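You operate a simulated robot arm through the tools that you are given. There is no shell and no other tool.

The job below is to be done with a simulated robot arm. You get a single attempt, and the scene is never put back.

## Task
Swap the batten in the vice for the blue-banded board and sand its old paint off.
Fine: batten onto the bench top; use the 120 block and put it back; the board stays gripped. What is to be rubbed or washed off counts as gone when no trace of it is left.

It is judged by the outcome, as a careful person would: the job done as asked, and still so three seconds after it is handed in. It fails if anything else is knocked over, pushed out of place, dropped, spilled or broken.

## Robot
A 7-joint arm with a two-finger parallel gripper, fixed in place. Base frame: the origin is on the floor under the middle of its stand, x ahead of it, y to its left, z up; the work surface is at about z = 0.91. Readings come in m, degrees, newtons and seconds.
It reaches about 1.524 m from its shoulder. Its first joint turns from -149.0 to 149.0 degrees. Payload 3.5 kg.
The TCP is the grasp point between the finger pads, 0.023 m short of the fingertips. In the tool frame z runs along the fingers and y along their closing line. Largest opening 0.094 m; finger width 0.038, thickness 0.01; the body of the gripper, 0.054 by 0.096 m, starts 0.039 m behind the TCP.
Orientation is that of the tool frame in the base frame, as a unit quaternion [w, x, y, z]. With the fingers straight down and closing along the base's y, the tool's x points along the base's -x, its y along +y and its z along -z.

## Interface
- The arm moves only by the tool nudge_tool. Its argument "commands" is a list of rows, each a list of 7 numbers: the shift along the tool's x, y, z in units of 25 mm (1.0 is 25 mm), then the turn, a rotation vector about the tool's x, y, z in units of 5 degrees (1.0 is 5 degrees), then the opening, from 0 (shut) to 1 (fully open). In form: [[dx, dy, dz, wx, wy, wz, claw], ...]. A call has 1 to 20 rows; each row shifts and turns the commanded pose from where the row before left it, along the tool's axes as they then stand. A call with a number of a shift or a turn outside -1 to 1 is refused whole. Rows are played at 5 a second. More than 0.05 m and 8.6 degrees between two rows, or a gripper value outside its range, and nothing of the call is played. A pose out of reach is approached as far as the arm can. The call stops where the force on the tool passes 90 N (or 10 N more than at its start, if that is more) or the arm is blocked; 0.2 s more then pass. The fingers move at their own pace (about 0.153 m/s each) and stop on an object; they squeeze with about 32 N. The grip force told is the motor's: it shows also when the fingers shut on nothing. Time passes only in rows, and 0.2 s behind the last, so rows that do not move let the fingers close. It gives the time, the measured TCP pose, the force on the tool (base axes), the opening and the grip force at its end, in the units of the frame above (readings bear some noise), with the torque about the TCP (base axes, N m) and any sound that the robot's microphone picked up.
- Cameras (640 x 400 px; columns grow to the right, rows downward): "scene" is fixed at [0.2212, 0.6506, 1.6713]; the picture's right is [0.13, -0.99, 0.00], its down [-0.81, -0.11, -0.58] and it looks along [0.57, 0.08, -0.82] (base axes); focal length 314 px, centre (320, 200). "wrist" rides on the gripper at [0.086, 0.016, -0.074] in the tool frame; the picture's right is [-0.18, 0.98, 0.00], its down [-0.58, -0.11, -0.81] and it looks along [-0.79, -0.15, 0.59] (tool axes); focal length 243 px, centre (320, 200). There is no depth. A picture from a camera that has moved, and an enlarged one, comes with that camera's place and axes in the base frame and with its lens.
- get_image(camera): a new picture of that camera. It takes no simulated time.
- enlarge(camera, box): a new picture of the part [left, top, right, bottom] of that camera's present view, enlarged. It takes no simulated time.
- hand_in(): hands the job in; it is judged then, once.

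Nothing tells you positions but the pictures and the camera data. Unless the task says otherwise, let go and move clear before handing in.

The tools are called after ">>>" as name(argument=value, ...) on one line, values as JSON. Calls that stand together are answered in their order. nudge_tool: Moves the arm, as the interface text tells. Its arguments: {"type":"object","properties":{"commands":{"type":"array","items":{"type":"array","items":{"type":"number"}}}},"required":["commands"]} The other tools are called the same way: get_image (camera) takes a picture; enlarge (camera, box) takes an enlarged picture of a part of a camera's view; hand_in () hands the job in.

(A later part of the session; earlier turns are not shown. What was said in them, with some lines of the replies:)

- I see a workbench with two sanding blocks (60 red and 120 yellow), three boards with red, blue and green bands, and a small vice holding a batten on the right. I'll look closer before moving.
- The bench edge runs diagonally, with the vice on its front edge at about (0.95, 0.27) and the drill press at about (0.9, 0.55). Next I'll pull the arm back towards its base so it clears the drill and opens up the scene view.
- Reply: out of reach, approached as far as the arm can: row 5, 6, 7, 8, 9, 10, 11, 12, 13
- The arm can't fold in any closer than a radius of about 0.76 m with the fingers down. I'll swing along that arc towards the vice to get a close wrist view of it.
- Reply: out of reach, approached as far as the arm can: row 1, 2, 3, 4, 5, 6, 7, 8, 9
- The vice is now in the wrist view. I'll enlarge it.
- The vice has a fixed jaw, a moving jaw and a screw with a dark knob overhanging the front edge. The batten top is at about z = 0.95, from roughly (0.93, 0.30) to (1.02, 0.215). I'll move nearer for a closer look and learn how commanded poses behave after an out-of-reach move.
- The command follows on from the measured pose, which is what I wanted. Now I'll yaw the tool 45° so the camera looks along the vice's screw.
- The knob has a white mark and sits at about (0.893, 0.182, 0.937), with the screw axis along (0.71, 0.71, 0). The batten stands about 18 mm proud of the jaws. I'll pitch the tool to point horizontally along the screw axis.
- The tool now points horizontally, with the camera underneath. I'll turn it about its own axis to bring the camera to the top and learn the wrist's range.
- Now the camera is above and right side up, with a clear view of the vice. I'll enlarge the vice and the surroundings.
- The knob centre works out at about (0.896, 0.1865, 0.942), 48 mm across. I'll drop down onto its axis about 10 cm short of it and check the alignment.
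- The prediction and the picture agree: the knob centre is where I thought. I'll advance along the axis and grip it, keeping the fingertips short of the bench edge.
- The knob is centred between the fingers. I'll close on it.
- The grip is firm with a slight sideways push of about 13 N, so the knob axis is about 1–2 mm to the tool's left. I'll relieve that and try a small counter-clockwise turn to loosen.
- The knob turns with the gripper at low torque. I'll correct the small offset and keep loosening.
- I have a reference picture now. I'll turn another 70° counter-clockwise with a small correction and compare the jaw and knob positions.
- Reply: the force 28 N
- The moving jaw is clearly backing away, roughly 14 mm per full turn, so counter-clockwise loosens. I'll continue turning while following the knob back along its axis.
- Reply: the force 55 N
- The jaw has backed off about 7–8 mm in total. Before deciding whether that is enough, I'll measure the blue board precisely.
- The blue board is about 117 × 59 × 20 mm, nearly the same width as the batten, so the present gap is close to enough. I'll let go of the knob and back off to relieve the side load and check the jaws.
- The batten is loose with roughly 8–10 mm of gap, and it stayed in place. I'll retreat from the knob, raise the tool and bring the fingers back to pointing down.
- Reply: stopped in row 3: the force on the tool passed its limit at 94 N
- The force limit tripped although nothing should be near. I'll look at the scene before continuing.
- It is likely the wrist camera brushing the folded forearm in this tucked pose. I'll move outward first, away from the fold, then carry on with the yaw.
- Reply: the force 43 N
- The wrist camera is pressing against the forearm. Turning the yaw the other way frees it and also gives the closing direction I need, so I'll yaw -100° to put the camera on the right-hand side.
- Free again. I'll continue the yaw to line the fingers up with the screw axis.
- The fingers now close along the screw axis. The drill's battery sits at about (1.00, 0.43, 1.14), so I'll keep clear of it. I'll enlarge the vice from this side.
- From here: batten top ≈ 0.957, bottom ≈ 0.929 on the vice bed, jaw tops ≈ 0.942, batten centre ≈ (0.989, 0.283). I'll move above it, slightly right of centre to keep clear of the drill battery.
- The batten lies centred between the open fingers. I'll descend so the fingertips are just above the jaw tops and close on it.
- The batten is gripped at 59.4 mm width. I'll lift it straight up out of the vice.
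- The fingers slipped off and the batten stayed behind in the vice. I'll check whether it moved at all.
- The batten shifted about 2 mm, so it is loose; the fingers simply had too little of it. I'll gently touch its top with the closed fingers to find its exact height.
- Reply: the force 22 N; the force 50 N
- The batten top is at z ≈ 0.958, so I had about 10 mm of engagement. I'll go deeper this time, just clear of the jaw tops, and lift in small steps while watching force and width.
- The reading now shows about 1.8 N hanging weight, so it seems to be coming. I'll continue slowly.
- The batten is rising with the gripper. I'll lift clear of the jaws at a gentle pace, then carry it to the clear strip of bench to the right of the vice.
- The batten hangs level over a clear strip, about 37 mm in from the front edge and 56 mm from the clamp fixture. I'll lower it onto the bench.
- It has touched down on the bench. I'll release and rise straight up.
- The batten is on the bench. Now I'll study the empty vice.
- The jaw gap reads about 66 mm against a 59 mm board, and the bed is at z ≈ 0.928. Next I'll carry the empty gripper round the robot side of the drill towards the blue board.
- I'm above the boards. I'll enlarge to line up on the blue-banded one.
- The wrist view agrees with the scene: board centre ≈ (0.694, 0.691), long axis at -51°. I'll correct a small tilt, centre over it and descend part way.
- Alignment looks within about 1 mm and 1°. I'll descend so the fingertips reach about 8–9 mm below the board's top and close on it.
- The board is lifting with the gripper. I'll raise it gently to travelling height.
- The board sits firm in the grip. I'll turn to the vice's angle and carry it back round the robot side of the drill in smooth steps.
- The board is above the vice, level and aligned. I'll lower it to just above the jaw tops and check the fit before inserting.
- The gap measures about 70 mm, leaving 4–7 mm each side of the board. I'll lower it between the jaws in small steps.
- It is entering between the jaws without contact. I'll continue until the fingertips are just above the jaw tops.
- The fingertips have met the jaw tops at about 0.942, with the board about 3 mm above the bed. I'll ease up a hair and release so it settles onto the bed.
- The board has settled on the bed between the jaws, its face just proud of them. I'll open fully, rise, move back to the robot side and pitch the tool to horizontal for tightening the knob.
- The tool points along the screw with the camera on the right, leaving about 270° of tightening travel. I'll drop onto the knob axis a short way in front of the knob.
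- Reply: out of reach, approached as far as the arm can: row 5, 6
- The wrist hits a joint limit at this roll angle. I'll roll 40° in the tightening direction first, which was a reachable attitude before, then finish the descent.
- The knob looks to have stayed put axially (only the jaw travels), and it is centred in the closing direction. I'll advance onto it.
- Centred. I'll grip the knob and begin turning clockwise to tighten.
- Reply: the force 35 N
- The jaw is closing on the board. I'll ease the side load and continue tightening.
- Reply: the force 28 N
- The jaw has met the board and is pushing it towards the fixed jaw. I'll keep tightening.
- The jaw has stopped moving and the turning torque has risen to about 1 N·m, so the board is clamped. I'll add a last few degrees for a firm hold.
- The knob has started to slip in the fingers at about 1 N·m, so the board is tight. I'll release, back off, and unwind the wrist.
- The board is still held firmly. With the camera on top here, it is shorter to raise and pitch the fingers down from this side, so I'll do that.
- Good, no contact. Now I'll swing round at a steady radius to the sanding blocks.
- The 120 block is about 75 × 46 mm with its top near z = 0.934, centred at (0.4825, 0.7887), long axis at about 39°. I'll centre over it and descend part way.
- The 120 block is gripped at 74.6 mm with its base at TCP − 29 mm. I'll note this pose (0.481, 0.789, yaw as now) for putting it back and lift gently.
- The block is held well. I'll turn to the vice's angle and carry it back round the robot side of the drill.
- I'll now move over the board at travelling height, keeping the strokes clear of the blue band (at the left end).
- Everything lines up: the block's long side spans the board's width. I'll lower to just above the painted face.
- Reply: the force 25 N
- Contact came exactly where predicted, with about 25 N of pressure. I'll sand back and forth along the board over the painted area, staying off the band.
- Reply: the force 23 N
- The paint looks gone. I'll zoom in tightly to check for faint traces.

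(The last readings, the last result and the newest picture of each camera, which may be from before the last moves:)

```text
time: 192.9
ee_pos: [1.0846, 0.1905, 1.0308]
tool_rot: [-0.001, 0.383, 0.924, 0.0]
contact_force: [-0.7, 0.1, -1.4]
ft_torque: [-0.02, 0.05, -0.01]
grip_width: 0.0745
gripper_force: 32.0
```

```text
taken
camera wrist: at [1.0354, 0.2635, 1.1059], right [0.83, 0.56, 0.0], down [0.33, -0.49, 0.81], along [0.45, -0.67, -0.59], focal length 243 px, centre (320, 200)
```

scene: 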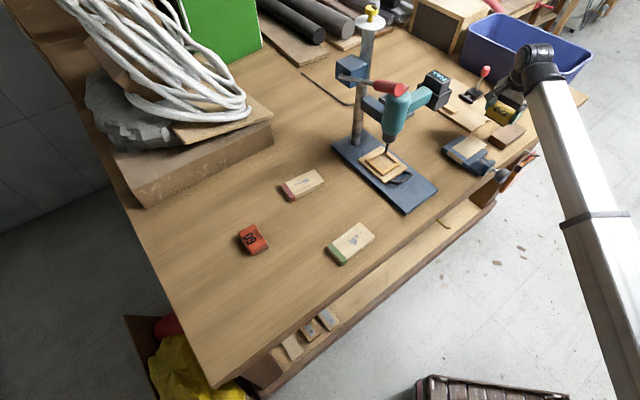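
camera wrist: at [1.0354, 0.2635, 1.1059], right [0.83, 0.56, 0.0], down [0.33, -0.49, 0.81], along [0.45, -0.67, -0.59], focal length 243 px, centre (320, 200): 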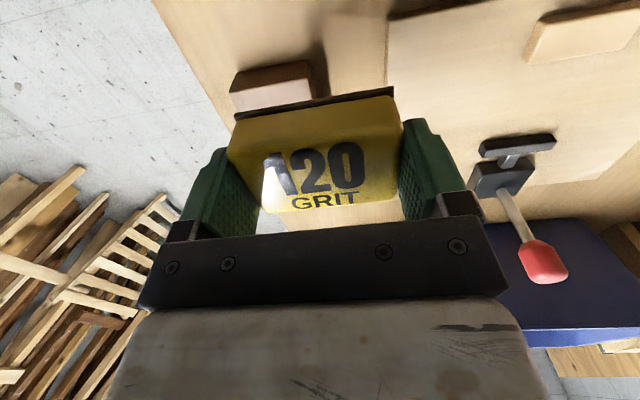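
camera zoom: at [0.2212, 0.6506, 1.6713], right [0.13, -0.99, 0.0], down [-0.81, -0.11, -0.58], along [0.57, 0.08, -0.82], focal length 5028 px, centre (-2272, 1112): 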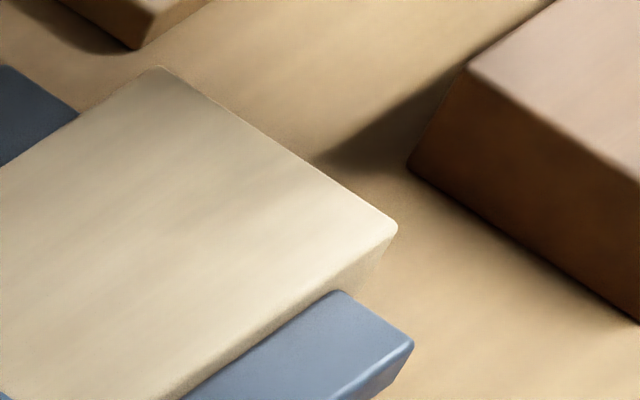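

No trace is visible, but the face is in shadow, so I'll do a few more passes for certainty before putting the block away.

>>> nudge_tool(commands=[[0.63, 0, 0, 0, 0, 0, 0], [0.63, 0, 0, 0, 0, 0, 0], [0.63, 0, 0, 0, 0, 0, 0], [0.63, 0, 0, 0, 0, 0, 0], [0.63, 0, 0, 0, 0, 0, 0], [0.63, 0, 0, 0, 0, 0, 0], [0, 0, 0.35, 0, 0, 0, 0], [0, 0, 0.35, 0, 0, 0, 0], [0, 0, 0.35, 0, 0, 0, 0], [0, 0, 0.35, 0, 0, 0, 0], [0, 0, 0.35, 0, 0, 0, 0], [0, 0, 0.2, 0, 0, 0, 0], [0, 0, 0.08, 0, 0, 0, 0], [0, 0, 0.05, 0, 0, 0, 0], [0, 0, 0, 0, 0, 0, 0]])

```text
time: 196.1
ee_pos: [1.0152, 0.2588, 0.9784]
tool_rot: [0.001, 0.383, 0.924, 0.0]
contact_force: [0.3, 0.1, -1.0]
ft_torque: [-0.01, 0.01, 0.0]
grip_width: 0.0746
gripper_force: 31.8
```

>>> nudge_tool(commands=[[0, 0, 0.07, 0, 0, 0, 0], [0, 0, 0.03, 0, 0, 0, 0], [0.46, 0.04, 0, 0, 0, 0, 0], [0.46, 0.04, 0, 0, 0, 0, 0], [0.46, 0.04, 0, 0, 0, 0, 0], [0.38, 0, 0, 0, 0, 0, 0], [-0.46, -0.06, 0, 0, 0, 0, 0], [-0.46, -0.06, 0, 0, 0, 0, 0], [-0.46, -0.06, 0, 0, 0, 0, 0], [-0.46, -0.06, 0, 0, 0, 0, 0], [0.46, 0.03, 0, 0, 0, 0, 0], [0.46, 0.03, 0, 0, 0, 0, 0], [0.46, 0.03, 0, 0, 0, 0, 0], [0.42, 0.03, 0, 0, 0, 0, 0], [-0.46, 0, 0, 0, 0, 0, 0], [-0.46, 0, 0, 0, 0, 0, 0], [-0.46, 0, 0, 0, 0, 0, 0], [-0.46, 0, 0, 0, 0, 0, 0], [0, 0, 0, 0, 0, 0, 0]])

>>> nudge_tool(commands=[[0, 0, -0.2, 0, 0, 0, 0], [0, 0, -0.4, 0, 0, 0, 0], [0, 0, -0.6, 0, 0, 0, 0], [0, 0, -0.6, 0, 0, 0, 0], [0, 0, -0.6, 0, 0, 0, 0], [0, 0, -0.6, 0, 0, 0, 0], [0, 0, -0.3, 0, 0, 0, 0], [0, 0, 0, 0, 0, 0, 0]])

>>> get_image(camera="wrist")

```text
time: 200.1
ee_pos: [1.017, 0.258, 0.9763]
tool_rot: [0.001, 0.382, 0.924, 0.0]
contact_force: [-0.9, 0.8, 4.1]
ft_torque: [-0.03, -0.05, 0.03]
grip_width: 0.0743
gripper_force: 31.8
```

```text
time: 201.9
ee_pos: [1.0188, 0.2567, 1.059]
tool_rot: [0.0, 0.382, 0.924, 0.0]
contact_force: [0.7, 0.4, -0.6]
ft_torque: [-0.02, 0.02, 0.03]
grip_width: 0.0744
gripper_force: 32.4
```

```text
taken
camera wrist: at [0.9694, 0.3294, 1.1348], right [0.83, 0.56, 0.0], down [0.33, -0.49, 0.81], along [0.45, -0.67, -0.59], focal length 243 px, centre (320, 200)
```

wrist: 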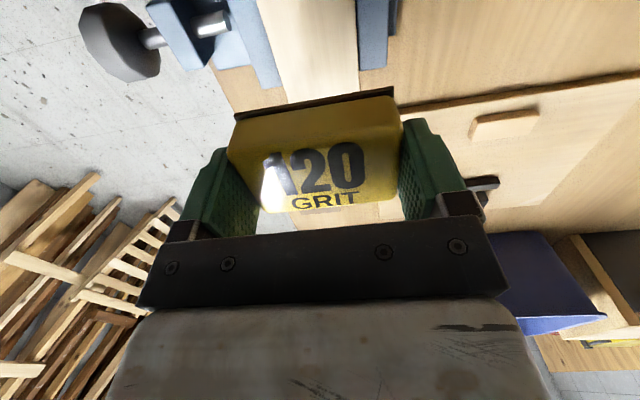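

The face looks clean. I'll carry the block back round to its place, and check the board in better light once the arm is out of the way.

>>> nudge_tool(commands=[[0.626, -0.335, 0, 0, 0, 0, 0], [0.626, -0.335, 0, 0, 0, 0, 0], [0.626, -0.335, 0, 0, 0, 0, 0], [0.626, -0.335, 0, 0, 0, 0, 0], [0.626, -0.335, 0, 0, 0, 0, 0], [0.626, -0.335, 0, 0, 0, 0, 0], [0.626, -0.335, 0, 0, 0, 0, 0], [0.626, -0.335, 0, 0, 0, 0, 0], [0.626, -0.335, 0, 0, 0, 0, 0], [0.626, -0.335, 0, 0, 0, 0, 0], [0.626, -0.335, 0, 0, 0, 0, 0], [0.626, -0.335, 0, 0, 0, 0, 0], [0.626, -0.335, 0, 0, 0, 0, 0], [0.626, -0.335, 0, 0, 0, 0, 0]])

>>> nudge_tool(commands=[[0.667, 0.182, 0, 0, 0, 0, 0], [0.667, 0.182, 0, 0, 0, 0, 0], [0.667, 0.182, 0, 0, 0, 0, 0], [0.667, 0.182, 0, 0, 0, 0, 0], [0.667, 0.182, 0, 0, 0, 0, 0], [0.667, 0.182, 0, 0, 0, 0, 0], [0.667, 0.182, 0, 0, 0, 0, 0], [0.667, 0.182, 0, 0, 0, 0, 0], [0.667, 0.182, 0, 0, 0, 0, 0], [0.667, 0.182, 0, 0, 0, 0, 0], [0.667, 0.182, 0, 0, 0, 0, 0], [0.667, 0.182, 0, 0, 0, 0, 0], [0.667, 0.182, 0, 0, 0, 0, 0], [0.667, 0.182, 0, 0, 0, 0, 0]])

>>> enlarge(camera="scene", box=[450, 130, 506, 170])

>>> enlarge(camera="scene", box=[454, 134, 489, 158])

```text
time: 204.9
ee_pos: [0.7782, 0.3302, 1.0585]
tool_rot: [0.0, 0.384, 0.924, 0.0]
contact_force: [-0.3, 0.3, -1.3]
ft_torque: [0.03, -0.01, 0.01]
grip_width: 0.0745
gripper_force: 32.1
```

```text
time: 207.9
ee_pos: [0.657, 0.5381, 1.06]
tool_rot: [0.0, 0.383, 0.924, -0.001]
contact_force: [0.5, -0.2, -1.2]
ft_torque: [-0.02, -0.03, -0.04]
grip_width: 0.0743
gripper_force: 31.4
```

```text
10.00 times, centred on (478, 150) of scene
camera zoom: at [0.2212, 0.6506, 1.6713], right [0.13, -0.99, 0.0], down [-0.81, -0.11, -0.58], along [0.57, 0.08, -0.82], focal length 3142 px, centre (-1260, 700)
```

zoom: 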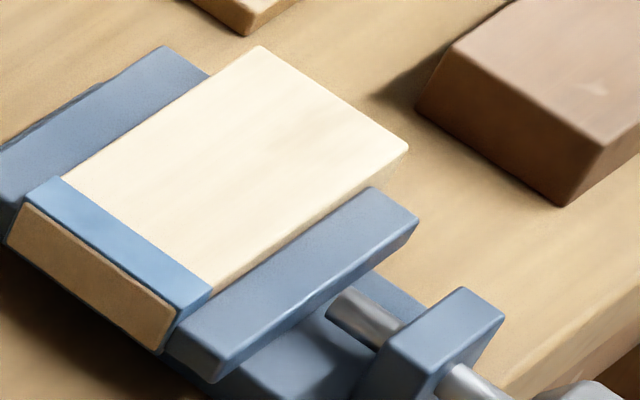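

```text
16.00 times, centred on (472, 146) of scene
camera zoom: at [0.2212, 0.6506, 1.6713], right [0.13, -0.99, 0.0], down [-0.81, -0.11, -0.58], along [0.57, 0.08, -0.82], focal length 5028 px, centre (-2104, 1064)
```

zoom: 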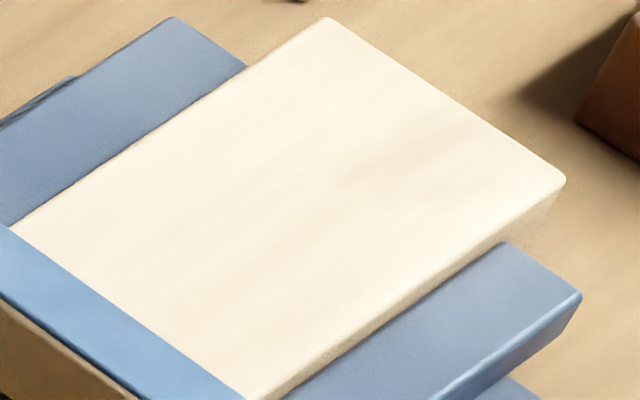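

In good light the face is spotless, the band is intact and the board is tight in the jaws. Now I'll take the 120 block back to its original spot.

>>> nudge_tool(commands=[[0.694, 0.098, 0, 0, 0, 0, 0], [0.694, 0.098, 0, 0, 0, 0, 0], [0.694, 0.098, 0, 0, 0, 0, 0], [0.694, 0.098, 0, 0, 0, 0, 0], [0.694, 0.098, 0, 0, 0, 0, 0], [0.694, 0.098, 0, 0, 0, 0, 0], [0.694, 0.098, 0, 0, 0, 0, 0], [0.694, 0.098, 0, 0, 0, 0, 0], [0.694, 0.098, 0, 0, 0, 0, 0], [0.694, 0.098, 0, 0, 0, 0, 0], [0.694, 0.098, 0, 0, 0, 0, 0], [0.694, 0.098, 0, 0, 0, 0, 0], [0.694, 0.098, 0, 0, 0, 0, 0], [0.612, 0.178, 0, 0, 0, 0, 0], [0.612, 0.178, 0, 0, 0, 0, 0], [0.612, 0.178, 0, 0, 0, 0, 0], [0.612, 0.178, 0, 0, 0, 0, 0], [0.612, 0.178, 0, 0, 0, 0, 0]])

>>> nudge_tool(commands=[[0, 0, 0, 0, 0, 0.57, 0], [0, 0, 0, 0, 0, 0.57, 0], [0, 0, 0, 0, 0, 0, 0]])

>>> get_image(camera="wrist")

```text
time: 211.7
ee_pos: [0.4831, 0.7908, 1.0595]
tool_rot: [0.0, 0.383, 0.924, 0.0]
contact_force: [-0.2, -0.5, -0.9]
ft_torque: [0.0, 0.02, -0.02]
grip_width: 0.0747
gripper_force: 32.3
```

```text
time: 212.5
ee_pos: [0.4841, 0.7915, 1.0588]
tool_rot: [0.0, 0.429, 0.903, -0.001]
contact_force: [0.4, 0.0, -1.0]
ft_torque: [0.01, -0.02, -0.02]
grip_width: 0.0746
gripper_force: 32.3
```

```text
taken
camera wrist: at [0.4429, 0.869, 1.1344], right [0.88, 0.48, 0.0], down [0.28, -0.52, 0.81], along [0.39, -0.71, -0.59], focal length 243 px, centre (320, 200)
```

wrist: 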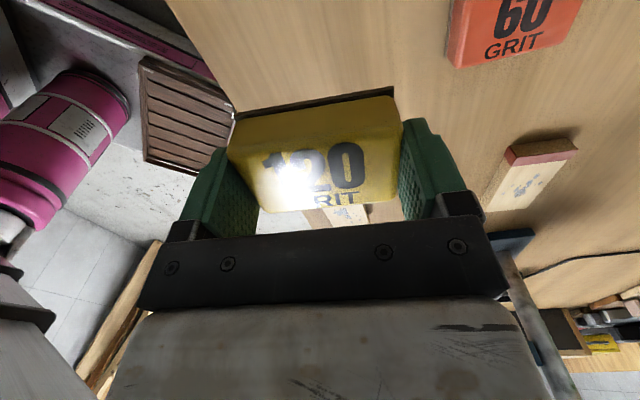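

>>> nudge_tool(commands=[[0.06, -0.173, 0.2, 0, 0, 0, 0], [0, 0, 0.3, 0, 0, 0, 0], [0, 0, 0.3, 0, 0, 0, 0], [0, 0, 0.3, 0, 0, 0, 0], [0, 0, 0.3, 0, 0, 0, 0], [0, 0, 0.3, 0, 0, 0, 0], [0, 0, 0.3, 0, 0, 0, 0], [0, 0, 0.3, 0, 0, 0, 0], [0, 0, 0.3, 0, 0, 0, 0], [0, 0, 0.3, 0, 0, 0, 0], [0, 0, 0.3, 0, 0, 0, 0], [0, 0, 0.3, 0, 0, 0, 0], [0, 0, 0.3, 0, 0, 0, 0], [0, 0, 0.3, 0, 0, 0, 0], [0, 0, 0.3, 0, 0, 0, 0], [0, 0, 0.15, 0, 0, 0, 0], [0, 0, 0, 0, 0, 0, 0]])

>>> get_image(camera="wrist")

>>> nudge_tool(commands=[[0, 0, 0.06, 0, 0, 0, 0], [0, 0, 0, 0, 0, 0, 0]])

```text
time: 216.1
ee_pos: [0.4801, 0.7889, 0.945]
tool_rot: [0.001, 0.427, 0.904, 0.0]
contact_force: [-0.8, 0.1, -0.7]
ft_torque: [-0.02, 0.0, 0.01]
grip_width: 0.0744
gripper_force: 31.9
```

```text
taken
camera wrist: at [0.4386, 0.8668, 1.02], right [0.88, 0.48, 0.0], down [0.28, -0.52, 0.81], along [0.39, -0.71, -0.59], focal length 243 px, centre (320, 200)
```

wrist: 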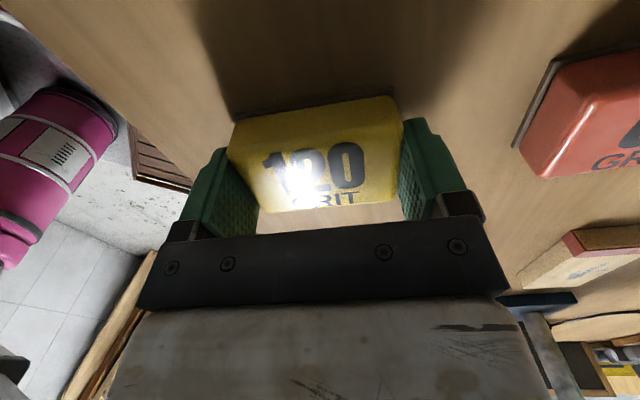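

```text
time: 216.7
ee_pos: [0.4802, 0.7888, 0.9439]
tool_rot: [0.001, 0.428, 0.904, 0.0]
contact_force: [-1.0, 0.0, -1.3]
ft_torque: [-0.01, 0.0, 0.0]
grip_width: 0.0742
gripper_force: 32.2
```

>>> nudge_tool(commands=[[0, 0, 0.06, 0, 0, 0, 0], [0, 0, 0, 0, 0, 0, 0]])

>>> nudge_tool(commands=[[0, 0, 0.06, 0, 0, 0, 0], [0, 0, 0, 0, 0, 0, 0]])

>>> nudge_tool(commands=[[0, 0, 0.04, 0, 0, 0, 0], [0, 0, 0, 0, 0, 0, 0]])

```text
time: 217.3
ee_pos: [0.4804, 0.7897, 0.9418]
tool_rot: [0.0, 0.428, 0.904, 0.0]
contact_force: [1.0, 0.3, -0.9]
ft_torque: [0.01, 0.02, 0.01]
grip_width: 0.0748
gripper_force: 32.5
```

```text
time: 217.9
ee_pos: [0.4808, 0.7905, 0.94]
tool_rot: [0.0, 0.429, 0.903, -0.001]
contact_force: [-1.4, 0.2, -1.3]
ft_torque: [0.0, 0.0, 0.0]
grip_width: 0.0744
gripper_force: 31.7
```

```text
time: 218.5
ee_pos: [0.4806, 0.7901, 0.9399]
tool_rot: [0.0, 0.428, 0.904, -0.001]
contact_force: [0.0, -0.3, -1.0]
ft_torque: [-0.02, -0.01, 0.01]
grip_width: 0.0745
gripper_force: 32.2
```

>>> nudge_tool(commands=[[0, 0, 0.04, 0, 0, 0, 0], [0, 0, 0, 0, 0, 0, 0]])

>>> nudge_tool(commands=[[0, 0, 0.04, 0, 0, 0, 0], [0, 0, 0, 0, 0, 0, 0]])

```text
time: 219.1
ee_pos: [0.4799, 0.7892, 0.9377]
tool_rot: [0.0, 0.428, 0.904, 0.0]
contact_force: [-0.6, -0.8, 1.2]
ft_torque: [-0.04, -0.09, 0.0]
grip_width: 0.0743
gripper_force: 32.4
```

```text
time: 219.7
ee_pos: [0.4801, 0.79, 0.9377]
tool_rot: [0.0, 0.428, 0.904, 0.0]
contact_force: [1.1, 0.0, 15.7]
ft_torque: [-0.28, -0.16, 0.03]
grip_width: 0.0746
gripper_force: 32.2
```

The block has touched down on the bench. I'll release and rise straight up.

>>> nudge_tool(commands=[[0, 0, -0.03, 0, 0, 0, 0], [0, 0, 0, 0, 0, 0, 0.85], [0, 0, 0, 0, 0, 0, 0.95], [0, 0, 0, 0, 0, 0, 1], [0, 0, -0.3, 0, 0, 0, 1], [0, 0, -0.6, 0, 0, 0, 1], [0, 0, -0.9, 0, 0, 0, 1], [0, 0, -1, 0, 0, 0, 1], [0, 0, -1, 0, 0, 0, 1], [0, 0, -1, 0, 0, 0, 1], [0, 0, 0, 0, 0, 0, 1]])

>>> get_image(camera="wrist")

>>> get_image(camera="scene")

```text
time: 222.1
ee_pos: [0.4803, 0.7903, 1.059]
tool_rot: [0.0, 0.429, 0.904, 0.0]
contact_force: [0.2, -0.4, 0.0]
ft_torque: [-0.04, 0.0, 0.0]
grip_width: 0.0939
gripper_force: 0.1
```

```text
taken
camera wrist: at [0.4378, 0.8675, 1.134], right [0.88, 0.48, 0.0], down [0.28, -0.52, 0.81], along [0.39, -0.71, -0.59], focal length 243 px, centre (320, 200)
```

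wrist: 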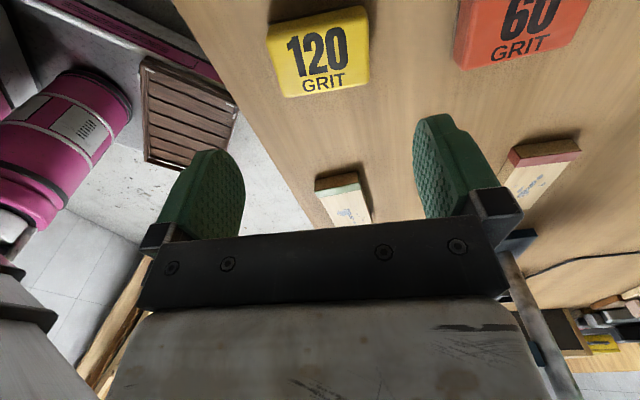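

```text
taken
```

scene: 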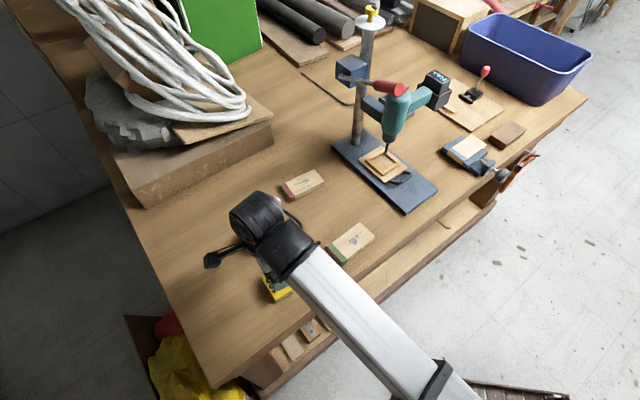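

Block is down. I'll move the arm clear and compare the block's position with the original view.

>>> nudge_tool(commands=[[-0.878, -0.052, -0.1, 0, 0, 0, 1], [-0.878, -0.052, -0.1, 0, 0, 0, 1], [-0.878, -0.052, -0.1, 0, 0, 0, 1], [-0.878, -0.052, -0.1, 0, 0, 0, 1], [-0.878, -0.052, -0.1, 0, 0, 0, 1], [-0.878, -0.052, -0.1, 0, 0, 0, 1], [-0.878, -0.052, -0.1, 0, 0, 0, 1], [-0.878, -0.052, -0.1, 0, 0, 0, 1], [-0.878, -0.052, -0.1, 0, 0, 0, 1], [-0.878, -0.052, -0.1, 0, 0, 0, 1], [-0.878, -0.052, -0.1, 0, 0, 0, 1], [-0.878, -0.052, -0.1, 0, 0, 0, 1], [-0.878, -0.052, -0.1, 0, 0, 0, 1], [-0.878, -0.052, -0.1, 0, 0, 0, 1]])

>>> get_image(camera="scene")

>>> enlarge(camera="scene", box=[240, 255, 310, 305])

>>> enlarge(camera="scene", box=[440, 110, 540, 185])

```text
time: 225.1
ee_pos: [0.6599, 0.5403, 1.0939]
tool_rot: [0.001, 0.428, 0.904, 0.0]
contact_force: [-0.7, 1.2, 0.0]
ft_torque: [-0.02, 0.0, 0.02]
grip_width: 0.0939
gripper_force: 0.1
```

```text
taken
```

scene: 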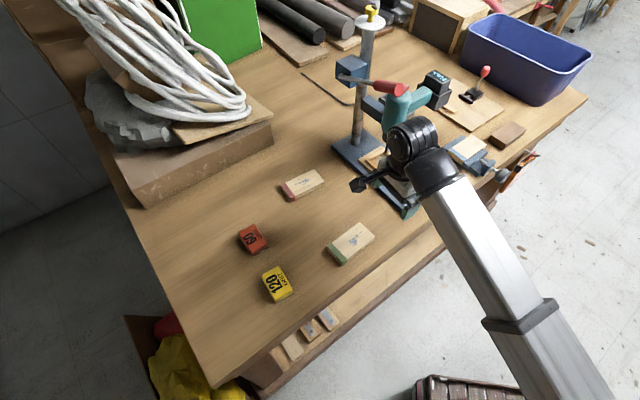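

```text
8.00 times, centred on (275, 280) of scene
camera zoom: at [0.2212, 0.6506, 1.6713], right [0.13, -0.99, 0.0], down [-0.81, -0.11, -0.58], along [0.57, 0.08, -0.82], focal length 2514 px, centre (680, -440)
```

zoom: 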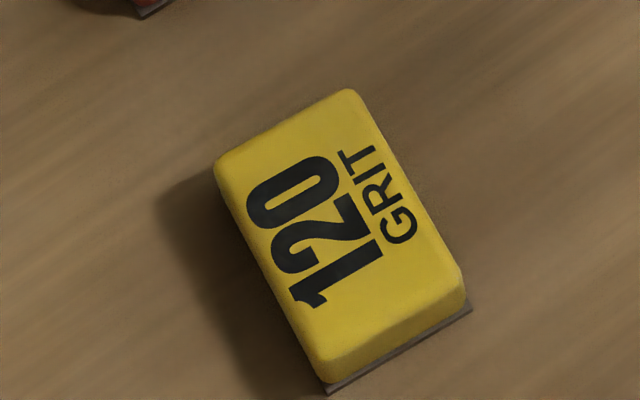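

```text
5.33 times, centred on (490, 148) of scene
camera zoom: at [0.2212, 0.6506, 1.6713], right [0.13, -0.99, 0.0], down [-0.81, -0.11, -0.58], along [0.57, 0.08, -0.82], focal length 1676 px, centre (-587, 480)
```

zoom: 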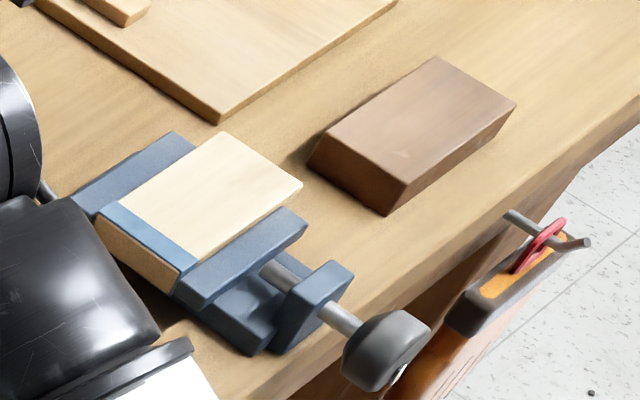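

I see the 120 block back on its original spot to within a pixel. The blue-banded board is clean and clamped in the vice, the batten lies flat on the bench, and nothing else has moved. The gripper is empty and clear of everything, so I'm handing in.

>>> hand_in()

```text
The job is handed in.
```

The job is handed in. The blue-banded board is clamped in the vice with its old paint sanded off, and the batten is on the bench top to the right of the vice.

- **Paint:** close-up pictures in good light showed no trace left on the board's face. The blue band is still there.
- **Grip:** I tightened the knob until it began to slip in the gripper at about 1 N·m. The board stayed put through the sanding.
- **120 block:** it is back on its original spot, within about a pixel in the scene picture.
- **First lift:** the fingers slipped off the batten on the first try and it stayed in the vice. The second lift worked.
- **Arm contact:** the wrist camera pressed against the robot's own forearm once during a turn and tripped the force limit. Nothing in the scene was touched.

In the last pictures nothing else had been moved or knocked over.
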